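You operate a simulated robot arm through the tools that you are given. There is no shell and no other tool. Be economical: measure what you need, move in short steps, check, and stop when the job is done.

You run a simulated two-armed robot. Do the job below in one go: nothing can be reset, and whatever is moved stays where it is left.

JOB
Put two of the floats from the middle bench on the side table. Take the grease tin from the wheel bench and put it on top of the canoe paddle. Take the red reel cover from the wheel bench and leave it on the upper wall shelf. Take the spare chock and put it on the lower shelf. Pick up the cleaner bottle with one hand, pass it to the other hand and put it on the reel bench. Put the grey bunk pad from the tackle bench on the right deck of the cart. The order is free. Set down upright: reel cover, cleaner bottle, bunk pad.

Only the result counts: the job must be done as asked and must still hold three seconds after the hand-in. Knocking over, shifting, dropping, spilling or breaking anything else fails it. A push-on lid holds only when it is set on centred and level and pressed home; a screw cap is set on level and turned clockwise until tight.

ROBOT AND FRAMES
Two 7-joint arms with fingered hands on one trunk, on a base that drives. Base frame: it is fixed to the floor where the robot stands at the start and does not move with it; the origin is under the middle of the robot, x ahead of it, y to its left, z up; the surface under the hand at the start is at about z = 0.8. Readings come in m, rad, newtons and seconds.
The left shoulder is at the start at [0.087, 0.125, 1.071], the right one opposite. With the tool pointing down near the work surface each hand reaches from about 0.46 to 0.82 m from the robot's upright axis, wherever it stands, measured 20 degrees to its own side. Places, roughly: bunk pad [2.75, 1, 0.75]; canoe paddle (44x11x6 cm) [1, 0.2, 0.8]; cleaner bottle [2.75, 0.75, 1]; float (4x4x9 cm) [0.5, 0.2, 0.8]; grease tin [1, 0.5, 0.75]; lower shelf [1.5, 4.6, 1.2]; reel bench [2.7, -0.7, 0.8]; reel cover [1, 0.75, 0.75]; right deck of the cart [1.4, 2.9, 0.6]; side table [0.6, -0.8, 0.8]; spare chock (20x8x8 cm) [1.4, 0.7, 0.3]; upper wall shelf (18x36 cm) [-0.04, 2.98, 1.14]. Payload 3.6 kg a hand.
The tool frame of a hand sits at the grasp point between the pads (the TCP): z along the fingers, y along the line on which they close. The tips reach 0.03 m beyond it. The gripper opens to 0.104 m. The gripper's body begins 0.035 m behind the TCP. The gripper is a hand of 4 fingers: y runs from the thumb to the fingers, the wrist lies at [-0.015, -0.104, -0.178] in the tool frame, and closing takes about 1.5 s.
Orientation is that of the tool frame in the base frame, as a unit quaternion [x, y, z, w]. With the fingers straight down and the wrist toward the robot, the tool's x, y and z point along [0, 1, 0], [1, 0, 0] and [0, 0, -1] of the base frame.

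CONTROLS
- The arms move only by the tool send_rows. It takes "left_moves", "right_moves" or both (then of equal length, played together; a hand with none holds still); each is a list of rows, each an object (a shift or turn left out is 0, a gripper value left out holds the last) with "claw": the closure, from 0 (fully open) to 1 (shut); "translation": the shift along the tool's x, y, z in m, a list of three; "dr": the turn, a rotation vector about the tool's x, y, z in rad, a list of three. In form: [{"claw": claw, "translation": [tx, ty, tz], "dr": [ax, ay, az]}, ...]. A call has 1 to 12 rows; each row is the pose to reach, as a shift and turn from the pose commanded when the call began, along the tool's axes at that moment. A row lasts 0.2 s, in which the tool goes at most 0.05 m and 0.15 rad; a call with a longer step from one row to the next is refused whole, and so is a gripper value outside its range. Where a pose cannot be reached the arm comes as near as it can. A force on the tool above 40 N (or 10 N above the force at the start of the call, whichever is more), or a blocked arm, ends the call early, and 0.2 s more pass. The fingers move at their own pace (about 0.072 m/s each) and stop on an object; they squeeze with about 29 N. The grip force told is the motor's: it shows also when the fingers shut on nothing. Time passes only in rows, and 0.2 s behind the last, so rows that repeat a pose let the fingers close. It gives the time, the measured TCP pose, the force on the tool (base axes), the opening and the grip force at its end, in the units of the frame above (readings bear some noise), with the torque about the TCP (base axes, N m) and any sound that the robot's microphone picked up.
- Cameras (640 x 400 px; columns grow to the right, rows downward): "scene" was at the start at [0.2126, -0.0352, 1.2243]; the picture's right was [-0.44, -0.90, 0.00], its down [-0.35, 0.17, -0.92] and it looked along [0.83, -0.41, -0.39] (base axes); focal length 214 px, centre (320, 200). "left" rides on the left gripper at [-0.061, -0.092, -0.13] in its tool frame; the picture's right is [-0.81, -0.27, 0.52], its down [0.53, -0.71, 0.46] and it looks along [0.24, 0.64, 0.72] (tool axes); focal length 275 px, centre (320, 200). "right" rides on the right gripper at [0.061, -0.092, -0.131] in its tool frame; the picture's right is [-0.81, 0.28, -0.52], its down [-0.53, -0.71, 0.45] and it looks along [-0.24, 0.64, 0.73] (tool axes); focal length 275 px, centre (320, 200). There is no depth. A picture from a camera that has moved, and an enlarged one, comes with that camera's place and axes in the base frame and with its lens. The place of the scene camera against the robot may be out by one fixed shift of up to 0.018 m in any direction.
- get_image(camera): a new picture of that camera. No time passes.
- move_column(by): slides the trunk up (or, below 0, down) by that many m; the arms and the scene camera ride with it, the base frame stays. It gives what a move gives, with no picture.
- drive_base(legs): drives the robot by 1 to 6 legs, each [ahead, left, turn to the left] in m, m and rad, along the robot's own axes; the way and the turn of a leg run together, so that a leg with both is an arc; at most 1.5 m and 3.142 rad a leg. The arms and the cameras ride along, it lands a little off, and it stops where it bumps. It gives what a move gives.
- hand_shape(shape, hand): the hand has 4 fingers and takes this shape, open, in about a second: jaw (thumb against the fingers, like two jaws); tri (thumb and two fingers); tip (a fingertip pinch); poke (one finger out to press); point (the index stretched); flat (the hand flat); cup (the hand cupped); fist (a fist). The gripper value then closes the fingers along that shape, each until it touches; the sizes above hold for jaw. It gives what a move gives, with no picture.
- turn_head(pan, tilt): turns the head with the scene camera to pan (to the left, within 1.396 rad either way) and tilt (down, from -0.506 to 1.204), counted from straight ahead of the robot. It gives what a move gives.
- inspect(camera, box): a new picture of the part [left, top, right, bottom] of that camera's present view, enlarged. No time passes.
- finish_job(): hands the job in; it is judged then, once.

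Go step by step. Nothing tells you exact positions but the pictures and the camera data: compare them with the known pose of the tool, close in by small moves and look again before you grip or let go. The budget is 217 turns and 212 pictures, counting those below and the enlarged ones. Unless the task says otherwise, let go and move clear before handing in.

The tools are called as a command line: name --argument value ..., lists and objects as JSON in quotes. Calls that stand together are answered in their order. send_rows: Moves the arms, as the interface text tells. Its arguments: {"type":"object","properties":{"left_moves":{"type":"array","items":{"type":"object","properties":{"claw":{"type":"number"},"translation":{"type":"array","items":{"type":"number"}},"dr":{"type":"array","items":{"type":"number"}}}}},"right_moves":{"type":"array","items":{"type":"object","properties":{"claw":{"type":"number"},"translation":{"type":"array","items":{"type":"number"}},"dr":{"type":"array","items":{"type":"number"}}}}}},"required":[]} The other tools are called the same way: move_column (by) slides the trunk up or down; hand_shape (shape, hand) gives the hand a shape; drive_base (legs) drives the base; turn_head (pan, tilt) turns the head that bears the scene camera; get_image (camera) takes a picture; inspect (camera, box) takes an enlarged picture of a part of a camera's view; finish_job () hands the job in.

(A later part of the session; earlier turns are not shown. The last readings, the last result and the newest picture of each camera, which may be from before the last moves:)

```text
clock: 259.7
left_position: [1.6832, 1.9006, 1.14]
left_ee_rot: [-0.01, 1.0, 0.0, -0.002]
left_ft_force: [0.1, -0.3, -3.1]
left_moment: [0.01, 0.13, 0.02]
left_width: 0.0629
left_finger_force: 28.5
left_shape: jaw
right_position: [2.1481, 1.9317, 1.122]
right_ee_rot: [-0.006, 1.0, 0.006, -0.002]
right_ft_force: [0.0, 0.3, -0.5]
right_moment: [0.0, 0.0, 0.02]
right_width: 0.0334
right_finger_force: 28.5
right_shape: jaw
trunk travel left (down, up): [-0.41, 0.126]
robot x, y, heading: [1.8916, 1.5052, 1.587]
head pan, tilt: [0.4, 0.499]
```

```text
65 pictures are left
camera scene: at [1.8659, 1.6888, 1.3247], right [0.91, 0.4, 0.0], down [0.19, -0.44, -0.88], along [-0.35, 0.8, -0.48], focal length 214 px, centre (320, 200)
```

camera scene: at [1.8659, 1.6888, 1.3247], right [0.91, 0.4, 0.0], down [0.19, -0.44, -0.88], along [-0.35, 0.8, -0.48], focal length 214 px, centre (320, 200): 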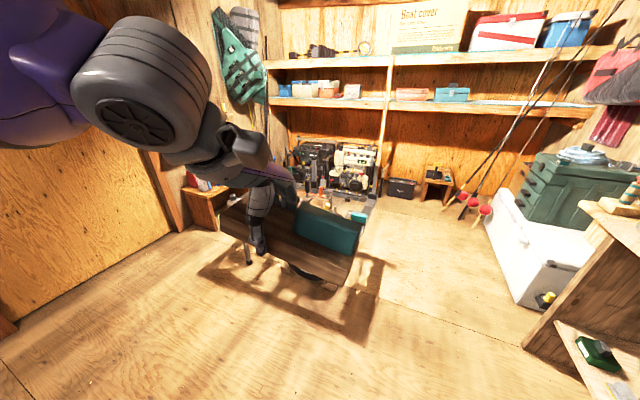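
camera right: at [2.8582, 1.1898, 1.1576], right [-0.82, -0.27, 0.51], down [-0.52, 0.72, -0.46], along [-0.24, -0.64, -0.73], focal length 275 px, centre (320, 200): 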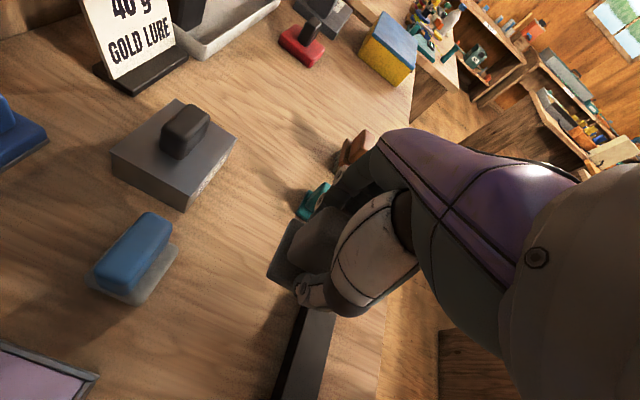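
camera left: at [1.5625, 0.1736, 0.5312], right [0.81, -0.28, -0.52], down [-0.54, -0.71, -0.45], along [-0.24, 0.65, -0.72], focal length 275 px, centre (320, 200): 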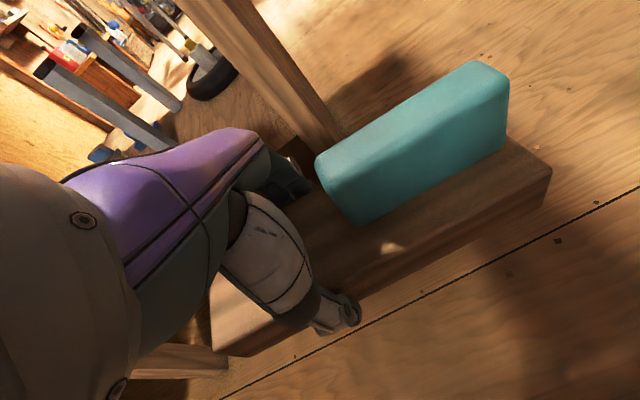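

Deliver the chock first: free shelf gap seems at x≈2.4 right of the teal box. Drive up to the back wall, right of the cart.

drive_base --legs '[[0.3, -0.3, -0.016], [1.3, 0, 0]]'

turn_head --pan 0.0 --tilt 0.2

get_image --camera "scene"

turn_head --pan 1.0 --tilt 0.6

get_image --camera "scene"

```text
clock: 269.1
left_position: [1.9958, 3.5153, 1.1396]
left_ee_rot: [0.003, 1.0, 0.0, -0.003]
left_ft_force: [0.4, -0.2, -4.6]
left_moment: [0.02, 0.11, -0.02]
left_width: 0.0632
left_finger_force: 29.1
left_shape: jaw
right_position: [2.4598, 3.5335, 1.1224]
right_ee_rot: [0.005, 1.0, 0.005, -0.002]
right_ft_force: [-0.7, -0.6, 0.5]
right_moment: [0.01, -0.03, -0.02]
right_width: 0.0334
right_finger_force: 29.7
right_shape: jaw
trunk travel left (down, up): [-0.41, 0.126]
robot x, y, heading: [2.1921, 3.1185, 1.569]
head pan, tilt: [0.4, 0.499]
```

```text
clock: 270.0
left_position: [1.995, 3.5147, 1.139]
left_ee_rot: [0.004, 1.0, -0.001, -0.003]
left_ft_force: [-0.4, 0.6, -4.5]
left_moment: [-0.03, 0.12, 0.03]
left_width: 0.0633
left_finger_force: 29.0
left_shape: jaw
right_position: [2.4595, 3.5352, 1.1221]
right_ee_rot: [0.005, 1.0, 0.005, -0.002]
right_ft_force: [-0.4, -0.1, -0.9]
right_moment: [0.04, -0.01, 0.0]
right_width: 0.0334
right_finger_force: 28.5
right_shape: jaw
trunk travel left (down, up): [-0.41, 0.126]
robot x, y, heading: [2.1934, 3.1182, 1.565]
head pan, tilt: [0.0, 0.201]
```

```text
64 pictures are left
camera scene: at [2.208, 3.3083, 1.3524], right [1.0, -0.01, 0.0], down [0.0, -0.2, -0.98], along [0.01, 0.98, -0.2], focal length 214 px, centre (320, 200)
```

scene: 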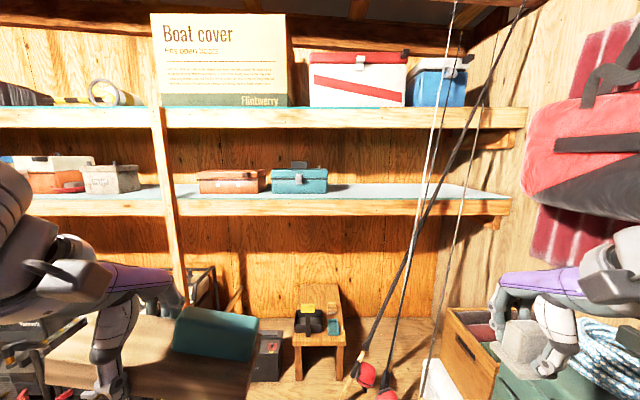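

```text
clock: 271.2
left_position: [1.9948, 3.5146, 1.1402]
left_ee_rot: [0.003, 1.0, -0.001, -0.003]
left_ft_force: [-0.5, 0.1, -4.4]
left_moment: [-0.09, 0.13, 0.0]
left_width: 0.0635
left_finger_force: 29.3
left_shape: jaw
right_position: [2.4596, 3.5339, 1.1223]
right_ee_rot: [0.006, 1.0, 0.005, -0.001]
right_ft_force: [0.5, 0.3, -0.4]
right_moment: [0.01, -0.02, 0.01]
right_width: 0.0335
right_finger_force: 28.6
right_shape: jaw
trunk travel left (down, up): [-0.41, 0.126]
robot x, y, heading: [2.1953, 3.1151, 1.561]
head pan, tilt: [1.0, 0.6]
```

```text
63 pictures are left
camera scene: at [2.1334, 3.2635, 1.3157], right [0.55, 0.84, 0.0], down [0.47, -0.31, -0.83], along [-0.69, 0.45, -0.56], focal length 214 px, centre (320, 200)
```

scene: 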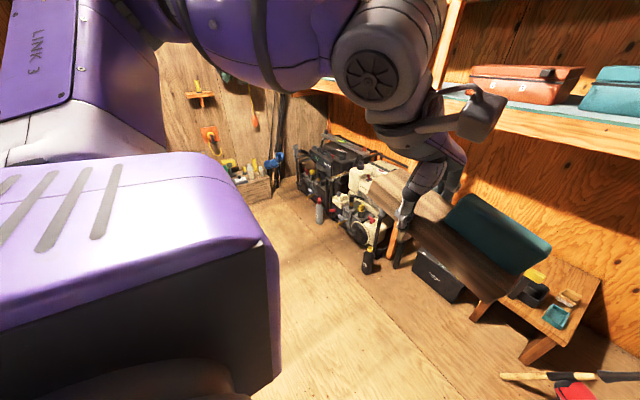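

Shelf front edge y≈4.4, top z≈1.13–1.2; free span x≈2.27–2.68. Raise, tuck the right hand, approach to [2.37,3.65].

move_column --by 0.12

send_rows --left_moves '[{"translation": [0, 0, -0.04]}, {"translation": [-0.03, 0, -0.08]}, {"translation": [-0.06, 0, -0.1]}, {"translation": [-0.09, 0, -0.1]}, {"translation": [-0.12, 0, -0.1]}]' --right_moves '[{"translation": [0.0, -0.03, 0]}, {"translation": [0.0, -0.06, 0]}, {"translation": [0.0, -0.08, 0]}, {"translation": [0.0, -0.08, 0]}, {"translation": [0.0, -0.08, 0]}]'

drive_base --legs '[[0.5, -0.17, 0.008]]'

turn_head --pan 0.0 --tilt 0.35

get_image --camera "scene"

get_image --camera "left"

```text
clock: 272.8
left_position: [1.9954, 3.5157, 1.2584]
left_ee_rot: [0.003, 1.0, -0.002, -0.002]
left_ft_force: [0.6, 0.0, -3.9]
left_moment: [-0.02, 0.17, -0.01]
left_width: 0.0632
left_finger_force: 29.0
left_shape: jaw
right_position: [2.4594, 3.5351, 1.2407]
right_ee_rot: [0.005, 1.0, 0.003, -0.002]
right_ft_force: [-0.4, 0.5, -0.9]
right_moment: [-0.04, 0.01, 0.01]
right_width: 0.0333
right_finger_force: 29.2
right_shape: jaw
trunk travel left (down, up): [-0.53, 0.006]
robot x, y, heading: [2.1933, 3.1209, 1.568]
head pan, tilt: [1.0, 0.6]
```

```text
clock: 273.9
left_position: [2.1168, 3.5171, 1.3584]
left_ee_rot: [0.003, 1.0, -0.001, -0.003]
left_ft_force: [-0.5, 0.0, -4.0]
left_moment: [-0.07, 0.11, 0.0]
left_width: 0.0631
left_finger_force: 29.3
left_shape: jaw
right_position: [2.4602, 3.4567, 1.2399]
right_ee_rot: [0.005, 1.0, 0.005, -0.002]
right_ft_force: [0.2, 0.3, 0.0]
right_moment: [-0.02, 0.01, 0.01]
right_width: 0.0334
right_finger_force: 28.4
right_shape: jaw
trunk travel left (down, up): [-0.53, 0.006]
robot x, y, heading: [2.1963, 3.1156, 1.568]
head pan, tilt: [1.0, 0.6]
```

```text
clock: 276.9
left_position: [2.2665, 3.9851, 1.362]
left_ee_rot: [0.011, 1.0, 0.003, 0.003]
left_ft_force: [-0.1, 0.4, -4.5]
left_moment: [0.02, 0.13, 0.03]
left_width: 0.063
left_finger_force: 29.0
left_shape: jaw
right_position: [2.6121, 3.9214, 1.2529]
right_ee_rot: [0.018, 1.0, 0.016, 0.01]
right_ft_force: [-0.4, -0.2, -0.6]
right_moment: [0.02, 0.01, 0.01]
right_width: 0.0332
right_finger_force: 29.0
right_shape: jaw
trunk travel left (down, up): [-0.53, 0.006]
robot x, y, heading: [2.3559, 3.6008, 1.544]
head pan, tilt: [1.0, 0.6]
stopped in leg 1: the robot was blocked; the commanded pose is now the measured one
```

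```text
clock: 278.2
left_position: [2.2652, 3.9836, 1.364]
left_ee_rot: [0.009, 1.0, 0.006, 0.005]
left_ft_force: [0.5, -0.6, -3.6]
left_moment: [0.0, 0.14, 0.03]
left_width: 0.063
left_finger_force: 29.0
left_shape: jaw
right_position: [2.611, 3.9214, 1.2538]
right_ee_rot: [0.014, 1.0, 0.017, 0.009]
right_ft_force: [0.0, 0.1, -0.7]
right_moment: [0.0, -0.01, 0.0]
right_width: 0.033
right_finger_force: 29.0
right_shape: jaw
trunk travel left (down, up): [-0.53, 0.006]
robot x, y, heading: [2.3604, 3.6062, 1.546]
head pan, tilt: [0.0, 0.351]
```

```text
62 pictures are left
camera scene: at [2.351, 3.6907, 1.4745], right [1.0, -0.02, 0.02], down [0.01, -0.33, -0.94], along [0.02, 0.94, -0.33], focal length 214 px, centre (320, 200)
```

scene: 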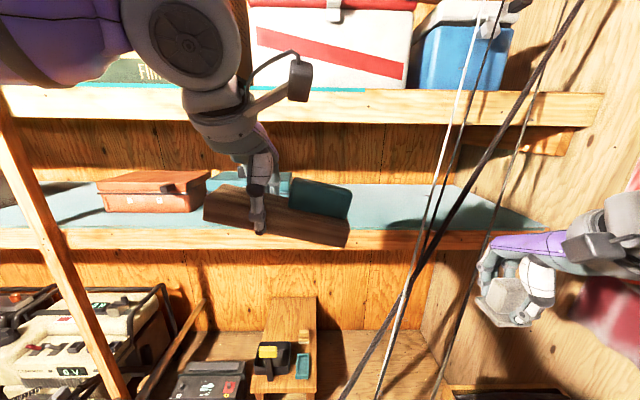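

```text
61 pictures are left
camera left: at [2.3238, 3.8879, 1.4932], right [0.81, -0.28, -0.51], down [-0.54, -0.7, -0.47], along [-0.22, 0.66, -0.72], focal length 275 px, centre (320, 200)
```

left: 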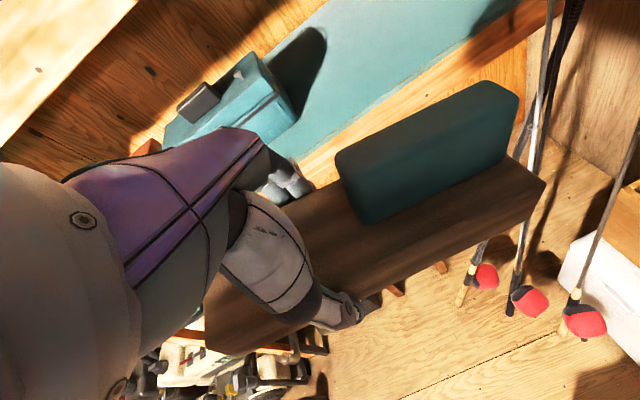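

The base touched something (slight lean). Ease off left/back and re-measure the shelf.

drive_base --legs '[[-0.04, 0.1, 0.022]]'

get_image --camera "scene"

get_image --camera "left"

```text
clock: 279.7
left_position: [2.177, 3.9614, 1.3592]
left_ee_rot: [-0.002, 1.0, -0.002, -0.002]
left_ft_force: [0.5, -0.7, -4.9]
left_moment: [-0.03, 0.16, -0.01]
left_width: 0.063
left_finger_force: 28.7
left_shape: jaw
right_position: [2.5214, 3.9065, 1.2434]
right_ee_rot: [0.003, 1.0, 0.008, 0.0]
right_ft_force: [-0.6, 0.6, -0.7]
right_moment: [0.01, 0.02, 0.05]
right_width: 0.0334
right_finger_force: 28.7
right_shape: jaw
trunk travel left (down, up): [-0.53, 0.006]
robot x, y, heading: [2.2576, 3.5612, 1.57]
head pan, tilt: [0.0, 0.351]
```

```text
60 pictures are left
camera scene: at [2.2711, 3.6732, 1.4731], right [1.0, 0.0, 0.0], down [0.0, -0.34, -0.94], along [0.0, 0.94, -0.34], focal length 214 px, centre (320, 200)
```

scene: 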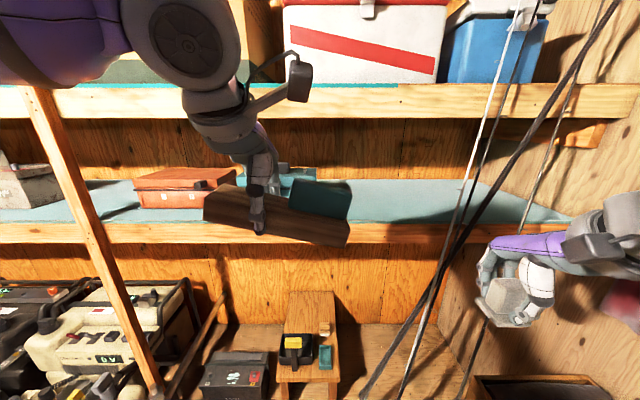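

```text
59 pictures are left
camera left: at [2.2395, 3.8704, 1.4888], right [0.81, -0.27, -0.52], down [-0.53, -0.72, -0.45], along [-0.25, 0.64, -0.73], focal length 275 px, centre (320, 200)
```

left: 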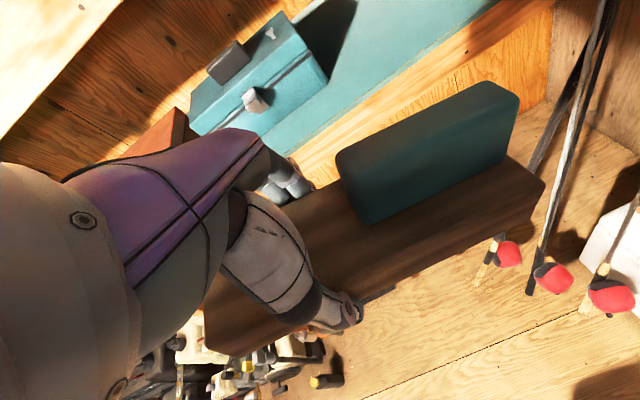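

Shelf top ≈1.16, front ≈4.29; upper shelf underside ≈1.48, so the arm must enter from below it. Lower the trunk, keep the chock at z≈1.25, and move to just before the edge.

move_column --by -0.25

send_rows --left_moves '[{"translation": [-0.02, 0, -0.03]}, {"translation": [-0.04, 0, -0.06]}, {"translation": [-0.06, 0, -0.09]}, {"translation": [-0.09, 0, -0.115]}, {"translation": [-0.12, 0, -0.135]}, {"translation": [-0.14, 0.02, -0.145]}, {"translation": [-0.16, 0.05, -0.145]}, {"translation": [-0.18, 0.08, -0.145]}, {"translation": [-0.19, 0.1, -0.145]}]'

drive_base --legs '[[0.1, -0.03, 0]]'

get_image --camera "scene"

get_image --camera "left"

```text
clock: 282.3
left_position: [2.1754, 3.9621, 1.1103]
left_ee_rot: [-0.002, 1.0, -0.001, -0.002]
left_ft_force: [-0.7, -0.5, -4.2]
left_moment: [-0.03, 0.1, 0.03]
left_width: 0.0631
left_finger_force: 29.6
left_shape: jaw
right_position: [2.5204, 3.9236, 0.8955]
right_ee_rot: [0.002, 0.988, -0.156, 0.001]
right_ft_force: [-0.3, 0.2, -0.9]
right_moment: [0.01, 0.02, 0.0]
right_width: 0.0334
right_finger_force: 28.6
right_shape: jaw
trunk travel left (down, up): [-0.28, 0.256]
robot x, y, heading: [2.2559, 3.5627, 1.568]
head pan, tilt: [0.0, 0.351]
```

```text
clock: 284.3
left_position: [2.1934, 3.9479, 1.2129]
left_ee_rot: [-0.003, 1.0, -0.003, -0.002]
left_ft_force: [-0.8, -0.7, -4.6]
left_moment: [-0.01, 0.15, 0.0]
left_width: 0.0637
left_finger_force: 28.9
left_shape: jaw
left hand out of reach, approached as far as the arm can: row 2, 3, 4, 5, 6, 7, 8, 9
right_position: [2.5217, 3.9241, 0.894]
right_ee_rot: [0.002, 0.988, -0.155, 0.001]
right_ft_force: [-0.3, -0.5, -0.8]
right_moment: [0.01, 0.01, 0.01]
right_width: 0.0331
right_finger_force: 29.3
right_shape: jaw
trunk travel left (down, up): [-0.28, 0.256]
robot x, y, heading: [2.2601, 3.5648, 1.572]
head pan, tilt: [0.0, 0.351]
```

```text
clock: 285.5
left_position: [2.2212, 4.0451, 1.2108]
left_ee_rot: [-0.004, 1.0, -0.005, -0.002]
left_ft_force: [0.7, 0.3, -3.5]
left_moment: [-0.03, 0.13, 0.02]
left_width: 0.0634
left_finger_force: 28.9
left_shape: jaw
right_position: [2.5488, 4.0196, 0.8942]
right_ee_rot: [0.001, 0.988, -0.156, 0.0]
right_ft_force: [-0.1, -0.1, -0.5]
right_moment: [-0.05, 0.02, -0.02]
right_width: 0.0332
right_finger_force: 29.0
right_shape: jaw
trunk travel left (down, up): [-0.28, 0.256]
robot x, y, heading: [2.288, 3.6643, 1.566]
head pan, tilt: [0.0, 0.351]
```

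```text
58 pictures are left
camera scene: at [2.2986, 3.8834, 1.2215], right [1.0, 0.01, 0.0], down [0.0, -0.22, -0.98], along [-0.01, 0.98, -0.22], focal length 214 px, centre (320, 200)
```

scene: 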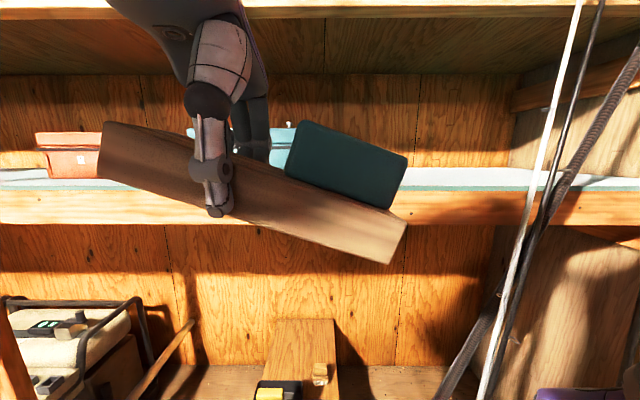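

```text
57 pictures are left
camera left: at [2.2852, 3.955, 1.3414], right [0.81, -0.27, -0.52], down [-0.53, -0.72, -0.45], along [-0.25, 0.64, -0.73], focal length 275 px, centre (320, 200)
```

left: 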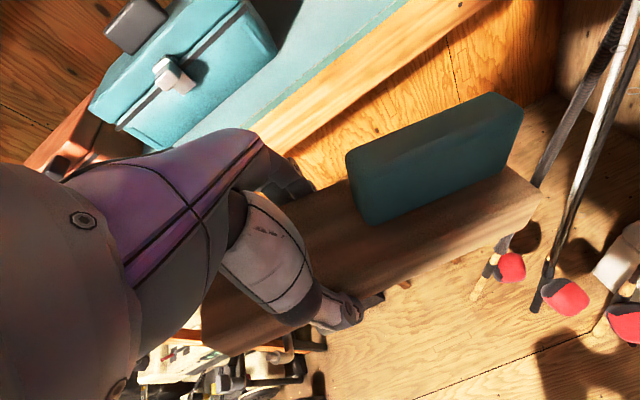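

Two problems: the chock has tilted ~16° in the grip, and the right arm reads an odd pose. Look at the right arm first.

turn_head --pan -0.9 --tilt 0.7

get_image --camera "scene"

```text
clock: 286.7
left_position: [2.2213, 4.0449, 1.2116]
left_ee_rot: [-0.005, 1.0, -0.004, -0.002]
left_ft_force: [0.5, 0.0, -3.8]
left_moment: [-0.03, 0.18, 0.01]
left_width: 0.0636
left_finger_force: 29.1
left_shape: jaw
right_position: [2.5491, 4.0201, 0.8961]
right_ee_rot: [0.001, 0.988, -0.155, 0.002]
right_ft_force: [-0.2, -0.1, -0.9]
right_moment: [0.02, 0.02, 0.01]
right_width: 0.0333
right_finger_force: 29.0
right_shape: jaw
trunk travel left (down, up): [-0.28, 0.256]
robot x, y, heading: [2.2876, 3.6622, 1.574]
head pan, tilt: [-0.901, 0.7]
```

```text
56 pictures are left
camera scene: at [2.3653, 3.8423, 1.1779], right [0.62, -0.78, 0.0], down [-0.5, -0.4, -0.77], along [0.6, 0.48, -0.64], focal length 214 px, centre (320, 200)
```

scene: 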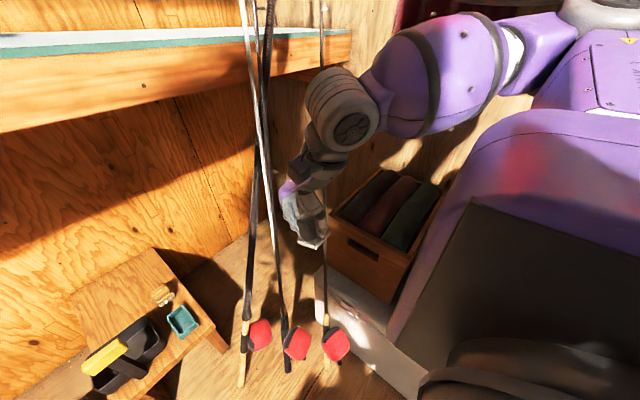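

Right arm is free. The wrist would hit the upper shelf if upright, so I'll pitch the hand ~14° forward and roll ~16° to level the chock, then slide it in over the edge at x≈2.385.

send_rows --left_moves '[{"translation": [-0.01, 0.02, -0.01], "dr": [-0.04, -0.045, 0]}, {"translation": [-0.03, 0.04, -0.02], "dr": [-0.08, -0.09, 0]}, {"translation": [-0.06, 0.06, -0.03], "dr": [-0.12, -0.135, 0]}, {"translation": [-0.09, 0.08, -0.04], "dr": [-0.16, -0.18, 0]}, {"translation": [-0.12, 0.1, -0.05], "dr": [-0.2, -0.225, 0]}, {"translation": [-0.15, 0.12, -0.055], "dr": [-0.245, -0.28, 0]}, {"translation": [-0.164, 0.14, -0.055], "dr": [-0.245, -0.28, 0]}, {"translation": [-0.164, 0.145, -0.055], "dr": [-0.245, -0.28, 0]}]'

turn_head --pan -0.1 --tilt 0.15

get_image --camera "scene"

get_image --camera "left"

```text
clock: 288.5
left_position: [2.2407, 4.1661, 1.2616]
left_ee_rot: [-0.005, 0.983, 0.119, 0.137]
left_ft_force: [0.0, -0.2, -3.9]
left_moment: [-0.02, 0.17, -0.01]
left_width: 0.0632
left_finger_force: 28.7
left_shape: jaw
left hand out of reach, approached as far as the arm can: row 2, 3, 4, 5, 6, 7, 8
right_position: [2.5492, 4.0204, 0.8953]
right_ee_rot: [0.001, 0.988, -0.156, 0.0]
right_ft_force: [0.4, -0.4, -0.3]
right_moment: [0.04, 0.01, 0.03]
right_width: 0.0332
right_finger_force: 28.4
right_shape: jaw
trunk travel left (down, up): [-0.28, 0.256]
robot x, y, heading: [2.287, 3.6547, 1.574]
head pan, tilt: [-0.901, 0.7]
```

```text
clock: 289.6
left_position: [2.2414, 4.1663, 1.262]
left_ee_rot: [-0.006, 0.984, 0.119, 0.135]
left_ft_force: [0.7, -0.2, -3.3]
left_moment: [-0.03, 0.16, 0.0]
left_width: 0.0634
left_finger_force: 28.5
left_shape: jaw
right_position: [2.5497, 4.02, 0.8947]
right_ee_rot: [0.002, 0.988, -0.157, 0.001]
right_ft_force: [0.6, 0.0, -0.4]
right_moment: [0.02, -0.01, 0.01]
right_width: 0.0332
right_finger_force: 28.3
right_shape: jaw
trunk travel left (down, up): [-0.28, 0.256]
robot x, y, heading: [2.289, 3.6601, 1.575]
head pan, tilt: [-0.099, 0.15]
```

```text
55 pictures are left
camera scene: at [2.308, 3.8818, 1.2279], right [1.0, -0.1, 0.0], down [-0.01, -0.15, -0.99], along [0.1, 0.98, -0.15], focal length 214 px, centre (320, 200)
```

scene: 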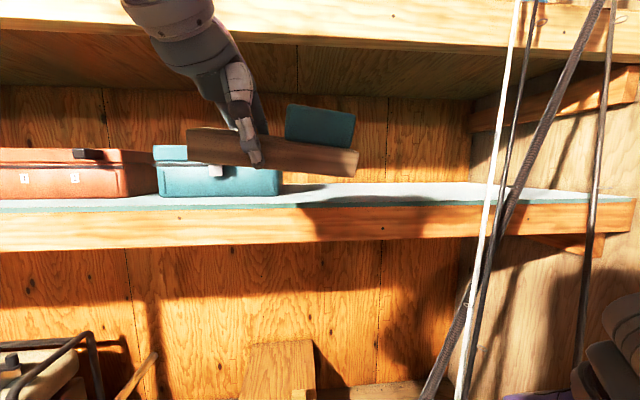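

```text
54 pictures are left
camera left: at [2.2695, 4.0451, 1.3786], right [0.93, -0.16, -0.33], down [-0.36, -0.57, -0.73], along [-0.07, 0.8, -0.59], focal length 275 px, centre (320, 200)
```

left: 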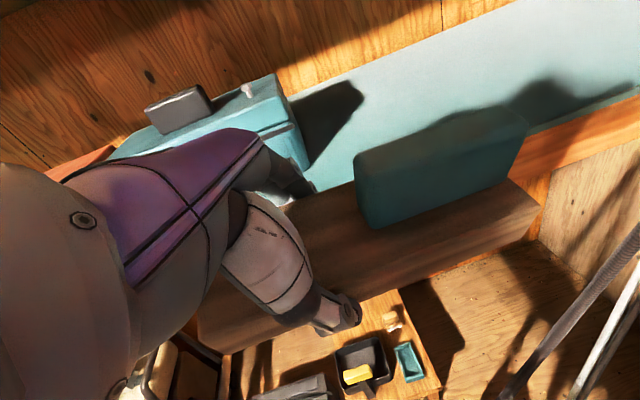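

Nearly level now. The left arm can't cross further, so I'll yaw the robot ~0.25 rad right instead; first tuck the right hand in and straighten it.

send_rows --right_moves '[{"translation": [0.03, -0.015, -0.03], "dr": [-0.1, 0, 0]}, {"translation": [0.06, -0.03, -0.06], "dr": [-0.2, 0, 0]}, {"translation": [0.09, -0.04, -0.09], "dr": [-0.31, 0, 0]}, {"translation": [0.1, -0.05, -0.1], "dr": [-0.31, 0, 0]}]'

drive_base --legs '[[-0.03, 0.03, -0.25]]'

turn_head --pan 0.0 --tilt 0.2

get_image --camera "scene"

```text
clock: 290.6
left_position: [2.2414, 4.1678, 1.2619]
left_ee_rot: [-0.006, 0.984, 0.119, 0.136]
left_ft_force: [-0.6, 0.1, -3.5]
left_moment: [-0.02, 0.14, 0.01]
left_width: 0.0635
left_finger_force: 29.1
left_shape: jaw
right_position: [2.4462, 4.0363, 1.0329]
right_ee_rot: [0.001, 1.0, -0.002, 0.0]
right_ft_force: [-0.2, -0.7, -0.1]
right_moment: [-0.01, 0.01, -0.02]
right_width: 0.0332
right_finger_force: 29.1
right_shape: jaw
right hand out of reach, approached as far as the arm can: row 1, 2, 3, 4
trunk travel left (down, up): [-0.28, 0.256]
robot x, y, heading: [2.2874, 3.6604, 1.579]
head pan, tilt: [-0.099, 0.15]
```

```text
clock: 291.9
left_position: [2.3329, 4.1366, 1.2616]
left_ee_rot: [0.117, 0.977, 0.101, 0.15]
left_ft_force: [0.5, -0.1, -3.8]
left_moment: [0.01, 0.13, 0.01]
left_width: 0.0632
left_finger_force: 28.9
left_shape: jaw
right_position: [2.501, 3.9596, 1.0336]
right_ee_rot: [0.125, 0.992, -0.002, 0.001]
right_ft_force: [-0.1, 0.6, 0.1]
right_moment: [0.0, 0.01, 0.01]
right_width: 0.0333
right_finger_force: 28.9
right_shape: jaw
trunk travel left (down, up): [-0.28, 0.256]
robot x, y, heading: [2.2543, 3.6356, 1.328]
head pan, tilt: [-0.099, 0.15]
```

```text
clock: 292.5
left_position: [2.3337, 4.137, 1.262]
left_ee_rot: [0.117, 0.977, 0.1, 0.149]
left_ft_force: [0.3, -0.1, -3.9]
left_moment: [0.0, 0.12, 0.02]
left_width: 0.0632
left_finger_force: 29.3
left_shape: jaw
right_position: [2.5003, 3.9596, 1.0346]
right_ee_rot: [0.126, 0.992, -0.002, 0.002]
right_ft_force: [-0.3, 0.0, -0.5]
right_moment: [0.0, 0.02, 0.0]
right_width: 0.0332
right_finger_force: 29.2
right_shape: jaw
trunk travel left (down, up): [-0.28, 0.256]
robot x, y, heading: [2.2557, 3.6369, 1.329]
head pan, tilt: [0.0, 0.201]
```

```text
53 pictures are left
camera scene: at [2.3189, 3.8499, 1.2232], right [0.97, -0.24, 0.0], down [-0.05, -0.19, -0.98], along [0.24, 0.95, -0.2], focal length 214 px, centre (320, 200)
```

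scene: 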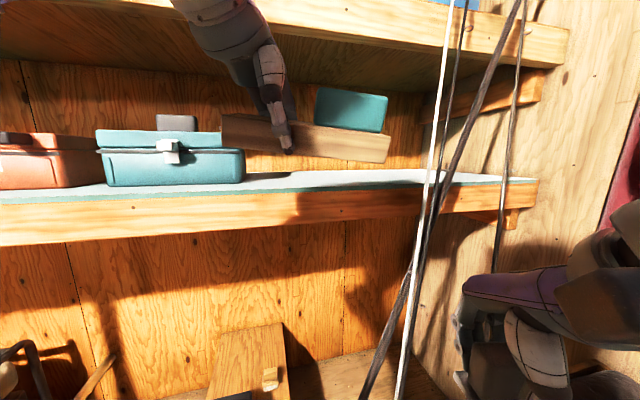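

Chock is lined up with the free gap. Lower 3 cm, drive in 13 cm, and check clearances.

send_rows --left_moves '[{"translation": [0.004, -0.004, 0.014]}, {"translation": [0.008, -0.007, 0.028]}, {"translation": [0.008, -0.007, 0.028]}]'

drive_base --legs '[[0.13, 0, 0]]'

get_image --camera "scene"

get_image --camera "left"

```text
clock: 293.3
left_position: [2.3339, 4.1359, 1.232]
left_ee_rot: [0.118, 0.977, 0.101, 0.149]
left_ft_force: [0.4, -0.2, -3.6]
left_moment: [0.0, 0.18, 0.01]
left_width: 0.0633
left_finger_force: 29.0
left_shape: jaw
right_position: [2.5004, 3.96, 1.0328]
right_ee_rot: [0.125, 0.992, -0.001, 0.001]
right_ft_force: [-0.3, 0.6, -0.7]
right_moment: [-0.01, 0.01, -0.01]
right_width: 0.0332
right_finger_force: 29.2
right_shape: jaw
trunk travel left (down, up): [-0.28, 0.256]
robot x, y, heading: [2.2545, 3.636, 1.324]
head pan, tilt: [0.0, 0.201]
```

```text
clock: 294.6
left_position: [2.3653, 4.2609, 1.2315]
left_ee_rot: [0.117, 0.977, 0.101, 0.149]
left_ft_force: [0.9, -0.2, -4.9]
left_moment: [0.0, 0.11, -0.01]
left_width: 0.0634
left_finger_force: 29.4
left_shape: jaw
right_position: [2.5335, 4.0838, 1.0331]
right_ee_rot: [0.127, 0.992, -0.004, 0.001]
right_ft_force: [0.1, -1.1, -0.4]
right_moment: [-0.02, 0.0, 0.01]
right_width: 0.0333
right_finger_force: 28.7
right_shape: jaw
trunk travel left (down, up): [-0.28, 0.256]
robot x, y, heading: [2.2849, 3.76, 1.328]
head pan, tilt: [0.0, 0.201]
```

```text
52 pictures are left
camera scene: at [2.3503, 3.9747, 1.2231], right [0.97, -0.24, 0.0], down [-0.05, -0.19, -0.98], along [0.24, 0.95, -0.2], focal length 214 px, centre (320, 200)
```

scene: 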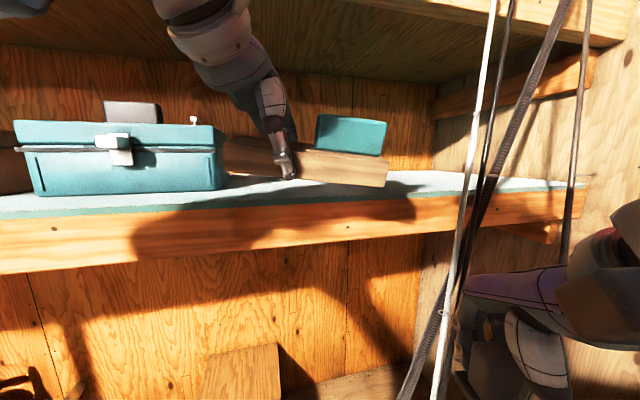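

```text
51 pictures are left
camera left: at [2.3633, 4.1358, 1.3486], right [0.86, -0.39, -0.33], down [-0.49, -0.47, -0.73], along [0.13, 0.79, -0.59], focal length 275 px, centre (320, 200)
```

left: 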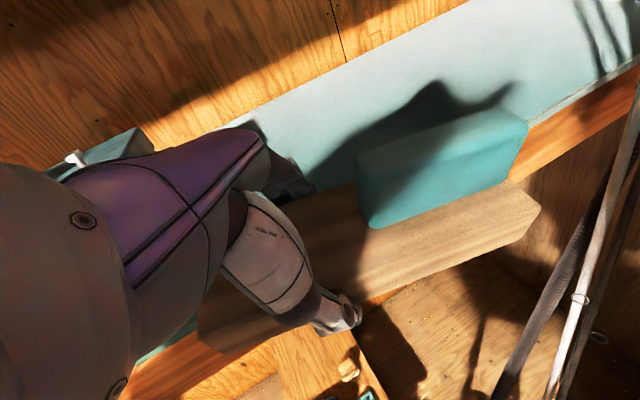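

Geometry is consistent: shelf front y≈4.30, top ≈1.155. Straighten the chock's yaw parallel to the shelf, then advance 10–12 cm.

send_rows --left_moves '[{"translation": [-0.003, 0.003, -0.01], "dr": [-0.022, 0.02, -0.078]}, {"translation": [-0.003, 0.003, -0.01], "dr": [-0.045, 0.04, -0.155]}, {"translation": [-0.003, 0.003, -0.01], "dr": [-0.0675, 0.06, -0.233]}, {"translation": [-0.003, 0.003, -0.01], "dr": [-0.0675, 0.06, -0.233]}]'

drive_base --legs '[[0.115, 0, 0]]'

get_image --camera "scene"

get_image --camera "left"

```text
clock: 295.6
left_position: [2.3402, 4.2727, 1.2434]
left_ee_rot: [-0.006, 0.984, 0.118, 0.135]
left_ft_force: [-0.1, 0.1, -4.2]
left_moment: [-0.01, 0.16, 0.0]
left_width: 0.0634
left_finger_force: 29.0
left_shape: jaw
left hand out of reach, approached as far as the arm can: row 2, 3, 4
right_position: [2.5324, 4.084, 1.0331]
right_ee_rot: [0.126, 0.992, -0.002, 0.001]
right_ft_force: [-0.5, -0.5, -0.5]
right_moment: [0.01, 0.05, -0.03]
right_width: 0.033
right_finger_force: 28.8
right_shape: jaw
trunk travel left (down, up): [-0.28, 0.256]
robot x, y, heading: [2.2876, 3.76, 1.325]
head pan, tilt: [0.0, 0.201]
```

```text
clock: 296.8
left_position: [2.3701, 4.3853, 1.2429]
left_ee_rot: [-0.004, 0.984, 0.118, 0.134]
left_ft_force: [0.2, 1.0, -3.9]
left_moment: [-0.05, 0.2, -0.02]
left_width: 0.0635
left_finger_force: 28.8
left_shape: jaw
right_position: [2.561, 4.1955, 1.0326]
right_ee_rot: [0.127, 0.992, -0.004, 0.001]
right_ft_force: [0.3, 0.4, -1.3]
right_moment: [-0.03, 0.0, -0.02]
right_width: 0.033
right_finger_force: 29.2
right_shape: jaw
trunk travel left (down, up): [-0.28, 0.256]
robot x, y, heading: [2.3153, 3.8682, 1.326]
head pan, tilt: [0.0, 0.201]
```

```text
50 pictures are left
camera scene: at [2.3788, 4.0865, 1.2227], right [0.97, -0.24, 0.0], down [-0.05, -0.2, -0.98], along [0.24, 0.95, -0.2], focal length 214 px, centre (320, 200)
```

scene: 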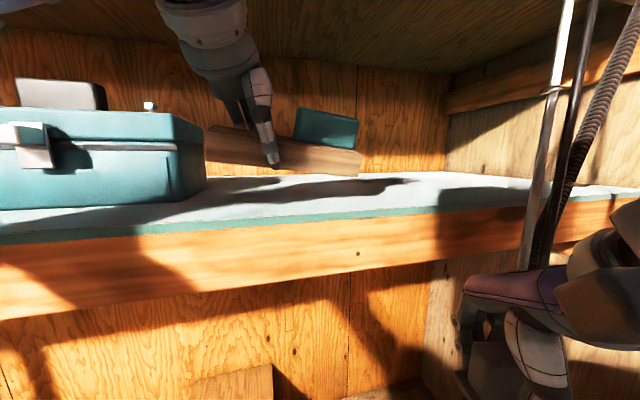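

```text
49 pictures are left
camera left: at [2.3992, 4.2634, 1.3591], right [0.93, -0.17, -0.33], down [-0.36, -0.58, -0.73], along [-0.07, 0.8, -0.59], focal length 275 px, centre (320, 200)
```

left: 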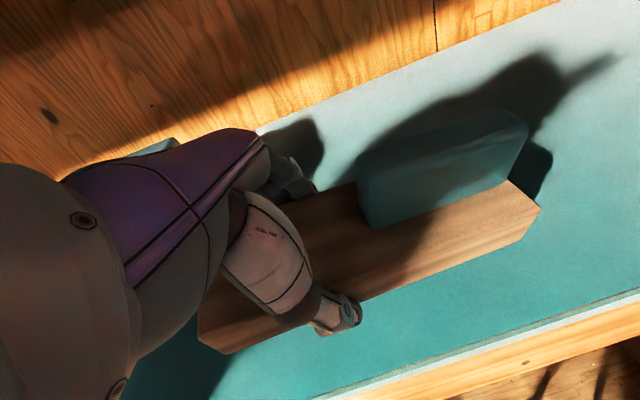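

Chock is well over the shelf. Lower slowly until contact.

send_rows --left_moves '[{"translation": [0.003, -0.002, 0.009]}, {"translation": [0.005, -0.005, 0.019]}, {"translation": [0.008, -0.007, 0.028]}, {"translation": [0.01, -0.009, 0.035]}, {"translation": [0.012, -0.011, 0.042]}, {"translation": [0.012, -0.011, 0.042]}]'

get_image --camera "scene"

```text
clock: 298.2
left_position: [2.3695, 4.3811, 1.1991]
left_ee_rot: [-0.004, 0.984, 0.119, 0.135]
left_ft_force: [-0.5, -0.1, -3.1]
left_moment: [-0.01, 0.05, 0.0]
left_width: 0.0634
left_finger_force: 28.5
left_shape: jaw
right_position: [2.5598, 4.1938, 1.0336]
right_ee_rot: [0.127, 0.992, -0.003, 0.001]
right_ft_force: [0.5, -0.2, -1.4]
right_moment: [-0.03, 0.0, -0.01]
right_width: 0.0332
right_finger_force: 28.7
right_shape: jaw
trunk travel left (down, up): [-0.28, 0.256]
robot x, y, heading: [2.314, 3.869, 1.325]
head pan, tilt: [0.0, 0.201]
```

```text
48 pictures are left
camera scene: at [2.378, 4.0841, 1.2232], right [0.97, -0.24, 0.0], down [-0.05, -0.19, -0.98], along [0.24, 0.95, -0.2], focal length 214 px, centre (320, 200)
```

scene: 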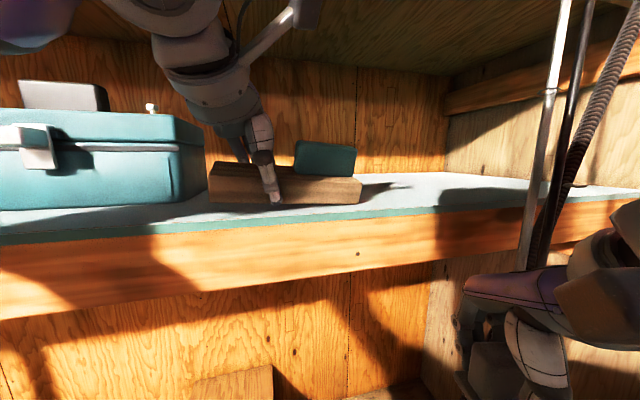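

Touching and levelled. Press a few mm more, then release and view.

send_rows --left_moves '[{"translation": [0.001, -0.001, 0.004]}, {"translation": [0.002, -0.002, 0.008]}, {"translation": [0.002, -0.002, 0.008]}]'

send_rows --left_moves '[{"claw": 0.6}, {"claw": 0.45}, {"claw": 0.3}, {"claw": 0.15}, {"claw": 0}, {"claw": 0}, {"claw": 0}, {"claw": 0}]'

get_image --camera "scene"

get_image --camera "left"

```text
clock: 299.0
left_position: [2.3697, 4.3814, 1.1919]
left_ee_rot: [-0.005, 0.984, 0.118, 0.135]
left_ft_force: [-1.3, 1.3, -1.5]
left_moment: [-0.04, -0.05, 0.03]
left_width: 0.0633
left_finger_force: 28.8
left_shape: jaw
right_position: [2.5605, 4.1932, 1.034]
right_ee_rot: [0.128, 0.992, -0.002, 0.001]
right_ft_force: [0.7, -0.8, -0.5]
right_moment: [0.0, 0.02, -0.01]
right_width: 0.033
right_finger_force: 29.3
right_shape: jaw
trunk travel left (down, up): [-0.28, 0.256]
robot x, y, heading: [2.312, 3.869, 1.324]
head pan, tilt: [0.0, 0.201]
```

```text
clock: 300.8
left_position: [2.3693, 4.3813, 1.1914]
left_ee_rot: [-0.005, 0.984, 0.119, 0.135]
left_ft_force: [0.5, 0.3, 0.8]
left_moment: [0.0, 0.03, 0.0]
left_width: 0.1035
left_finger_force: 0.0
left_shape: jaw
right_position: [2.5594, 4.1934, 1.034]
right_ee_rot: [0.127, 0.992, -0.002, 0.003]
right_ft_force: [0.0, 0.0, -1.7]
right_moment: [-0.01, -0.01, 0.02]
right_width: 0.0332
right_finger_force: 29.7
right_shape: jaw
trunk travel left (down, up): [-0.28, 0.256]
robot x, y, heading: [2.3164, 3.8667, 1.322]
head pan, tilt: [0.0, 0.201]
```

```text
47 pictures are left
camera scene: at [2.378, 4.0838, 1.2233], right [0.97, -0.24, 0.0], down [-0.05, -0.19, -0.98], along [0.24, 0.95, -0.2], focal length 214 px, centre (320, 200)
```

scene: 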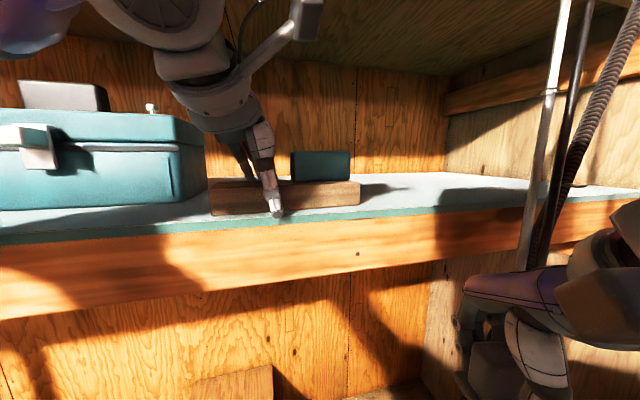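

```text
46 pictures are left
camera left: at [2.3982, 4.2595, 1.3075], right [0.93, -0.16, -0.33], down [-0.36, -0.57, -0.73], along [-0.07, 0.8, -0.59], focal length 275 px, centre (320, 200)
```

left: 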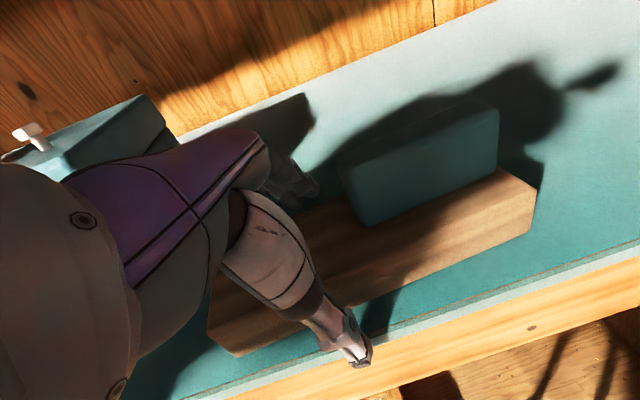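

Chock rests flat on the shelf. Lift 5 cm, then back straight out.

send_rows --left_moves '[{"translation": [-0.005, 0.005, -0.019]}, {"translation": [-0.009, 0.01, -0.037]}, {"translation": [-0.01, 0.013, -0.05]}, {"translation": [-0.01, 0.013, -0.05]}]'

get_image --camera "left"

```text
clock: 301.8
left_position: [2.3641, 4.3825, 1.2428]
left_ee_rot: [-0.004, 0.984, 0.118, 0.134]
left_ft_force: [-0.5, -1.4, -0.2]
left_moment: [0.01, 0.0, 0.01]
left_width: 0.1038
left_finger_force: 0.0
left_shape: jaw
right_position: [2.5603, 4.1936, 1.035]
right_ee_rot: [0.127, 0.992, -0.003, 0.001]
right_ft_force: [0.3, -0.1, 0.2]
right_moment: [0.04, 0.04, 0.01]
right_width: 0.0331
right_finger_force: 29.1
right_shape: jaw
trunk travel left (down, up): [-0.28, 0.256]
robot x, y, heading: [2.3153, 3.8697, 1.326]
head pan, tilt: [0.0, 0.201]
```

```text
45 pictures are left
camera left: at [2.3932, 4.2607, 1.3594], right [0.93, -0.17, -0.33], down [-0.36, -0.57, -0.73], along [-0.07, 0.8, -0.59], focal length 275 px, centre (320, 200)
```

left: 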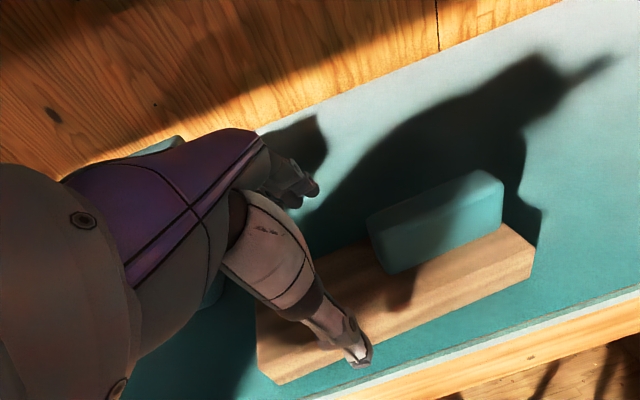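

Clear. Back away, turn toward the cart (−x) and look for its right deck.

drive_base --legs '[[-0.3, 0, 0], [-0.55, 0, 0.25], [0, 0, 1.5]]'

turn_head --pan 0.1 --tilt 0.5

get_image --camera "scene"

```text
clock: 310.3
left_position: [1.6558, 2.9946, 1.2421]
left_ee_rot: [0.753, -0.633, -0.18, 0.003]
left_ft_force: [0.0, 0.1, 0.5]
left_moment: [-0.03, 0.0, 0.0]
left_width: 0.104
left_finger_force: 0.0
left_shape: jaw
right_position: [1.811, 3.2174, 1.0335]
right_ee_rot: [-0.672, 0.74, 0.0, 0.002]
right_ft_force: [-0.6, 0.0, -1.6]
right_moment: [0.0, -0.01, -0.03]
right_width: 0.0335
right_finger_force: 28.9
right_shape: jaw
trunk travel left (down, up): [-0.28, 0.256]
robot x, y, heading: [2.174, 3.0273, 3.053]
head pan, tilt: [0.0, 0.201]
```

```text
clock: 311.1
left_position: [1.6556, 2.9946, 1.2425]
left_ee_rot: [0.752, -0.634, -0.18, 0.003]
left_ft_force: [0.0, 0.3, 0.2]
left_moment: [0.02, 0.03, 0.01]
left_width: 0.1037
left_finger_force: 0.1
left_shape: jaw
right_position: [1.8112, 3.2183, 1.0335]
right_ee_rot: [-0.673, 0.739, -0.001, 0.002]
right_ft_force: [0.4, 0.5, -0.2]
right_moment: [-0.01, 0.02, 0.02]
right_width: 0.0331
right_finger_force: 29.4
right_shape: jaw
trunk travel left (down, up): [-0.28, 0.256]
robot x, y, heading: [2.1719, 3.0253, 3.056]
head pan, tilt: [0.099, 0.499]
```

```text
44 pictures are left
camera scene: at [1.9697, 3.0419, 1.1957], right [-0.01, 1.0, 0.0], down [0.48, 0.01, -0.88], along [-0.88, -0.01, -0.48], focal length 214 px, centre (320, 200)
```

scene: 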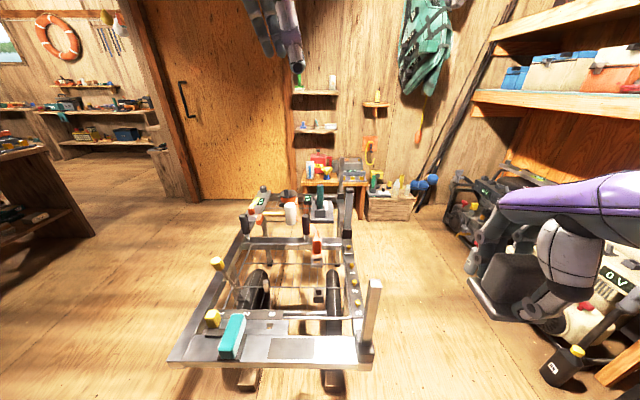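

The cart is seen end-on; zoom in on its near end (right deck).

inspect --camera "scene" --box '[150, 170, 410, 390]'

```text
1.82 times, centred on (280, 280) of scene
camera zoom: at [1.9697, 3.0419, 1.1957], right [-0.01, 1.0, 0.0], down [0.48, 0.01, -0.88], along [-0.88, -0.01, -0.48], focal length 390 px, centre (393, 54)
```

zoom: 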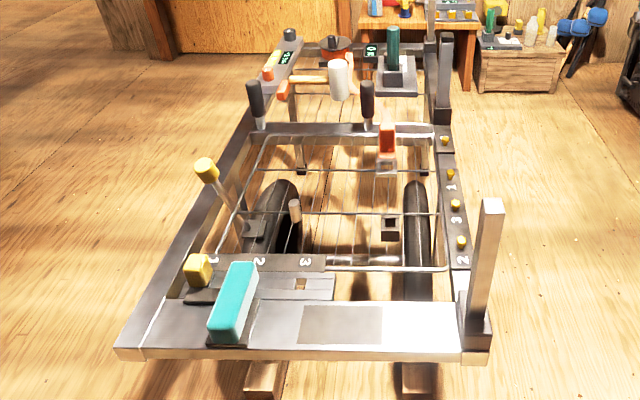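

get_image --camera "left"

```text
42 pictures are left
camera left: at [1.772, 3.0412, 1.3594], right [0.01, 0.94, -0.33], down [0.62, -0.27, -0.73], along [-0.78, -0.2, -0.59], focal length 275 px, centre (320, 200)
```

left: 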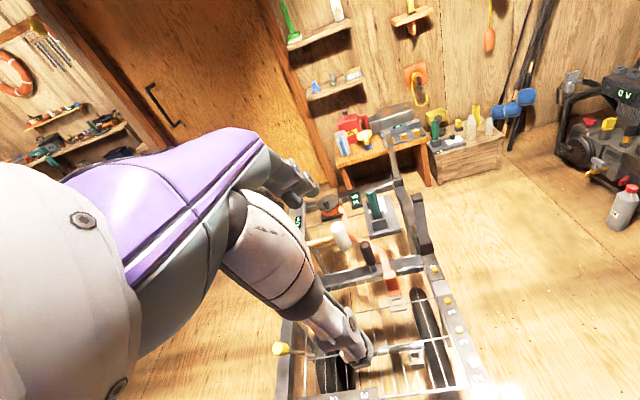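

Shift so the deck patch is in front of the right hand, then extend and look with the right camera.

drive_base --legs '[[-0.03, 0.25, 0.085]]'

send_rows --right_moves '[{"translation": [0, 0.04, 0]}, {"translation": [0, 0.08, 0]}, {"translation": [0, 0.12, 0.02]}, {"translation": [0, 0.14, 0.06]}, {"translation": [0, 0.14, 0.1]}, {"translation": [0, 0.14, 0.12]}]'

get_image --camera "right"

turn_head --pan -0.1 --tilt 0.8

get_image --camera "scene"

```text
clock: 313.9
left_position: [1.6775, 2.7044, 1.2425]
left_ee_rot: [0.778, -0.603, -0.179, 0.01]
left_ft_force: [0.0, 0.0, -0.1]
left_moment: [0.03, 0.02, 0.02]
left_width: 0.1035
left_finger_force: 0.0
left_shape: jaw
right_position: [1.8165, 2.9408, 1.0337]
right_ee_rot: [-0.702, 0.712, 0.0, 0.003]
right_ft_force: [0.6, -0.8, -0.3]
right_moment: [0.0, -0.01, 0.02]
right_width: 0.0333
right_finger_force: 28.6
right_shape: jaw
trunk travel left (down, up): [-0.28, 0.256]
robot x, y, heading: [2.1875, 2.7797, 3.134]
head pan, tilt: [0.099, 0.499]
```

```text
clock: 315.3
left_position: [1.6781, 2.7055, 1.2423]
left_ee_rot: [0.777, -0.604, -0.179, 0.01]
left_ft_force: [0.8, -0.4, 0.6]
left_moment: [-0.02, -0.01, -0.02]
left_width: 0.1035
left_finger_force: 0.1
left_shape: jaw
right_position: [1.6749, 2.943, 0.9125]
right_ee_rot: [-0.702, 0.712, -0.001, 0.001]
right_ft_force: [-0.4, -0.1, -0.7]
right_moment: [-0.04, 0.0, -0.01]
right_width: 0.0332
right_finger_force: 29.0
right_shape: jaw
trunk travel left (down, up): [-0.28, 0.256]
robot x, y, heading: [2.1897, 2.7741, 3.135]
head pan, tilt: [0.099, 0.499]
```

```text
41 pictures are left
camera right: at [1.7644, 2.8801, 1.0441], right [-0.27, 0.81, 0.52], down [0.72, 0.52, -0.45], along [-0.64, 0.25, -0.73], focal length 275 px, centre (320, 200)
```

right: 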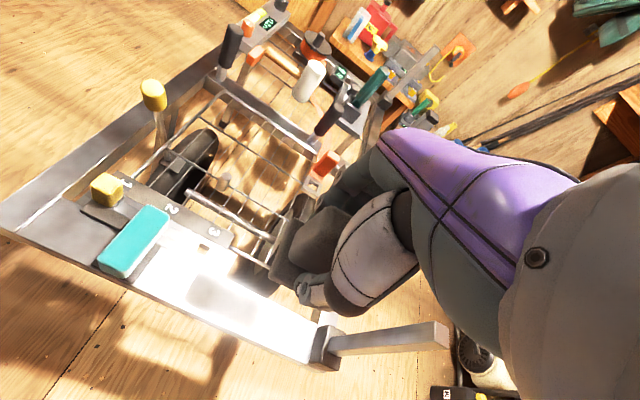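

```text
clock: 316.1
left_position: [1.6783, 2.7047, 1.2428]
left_ee_rot: [0.776, -0.604, -0.179, 0.01]
left_ft_force: [0.1, -0.9, -0.7]
left_moment: [-0.02, -0.02, -0.03]
left_width: 0.1036
left_finger_force: 0.0
left_shape: jaw
right_position: [1.6749, 2.9416, 0.9121]
right_ee_rot: [-0.702, 0.712, 0.001, 0.003]
right_ft_force: [-0.4, 0.4, -0.6]
right_moment: [0.03, 0.02, 0.0]
right_width: 0.033
right_finger_force: 29.3
right_shape: jaw
trunk travel left (down, up): [-0.28, 0.256]
robot x, y, heading: [2.1903, 2.7766, 3.134]
head pan, tilt: [-0.099, 0.799]
```

```text
40 pictures are left
camera scene: at [1.998, 2.7927, 1.1697], right [0.11, 0.99, 0.0], down [0.71, -0.08, -0.7], along [-0.69, 0.07, -0.72], focal length 214 px, centre (320, 200)
```

scene: 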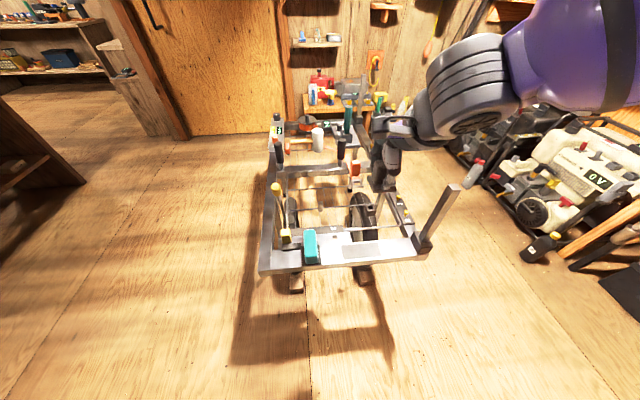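

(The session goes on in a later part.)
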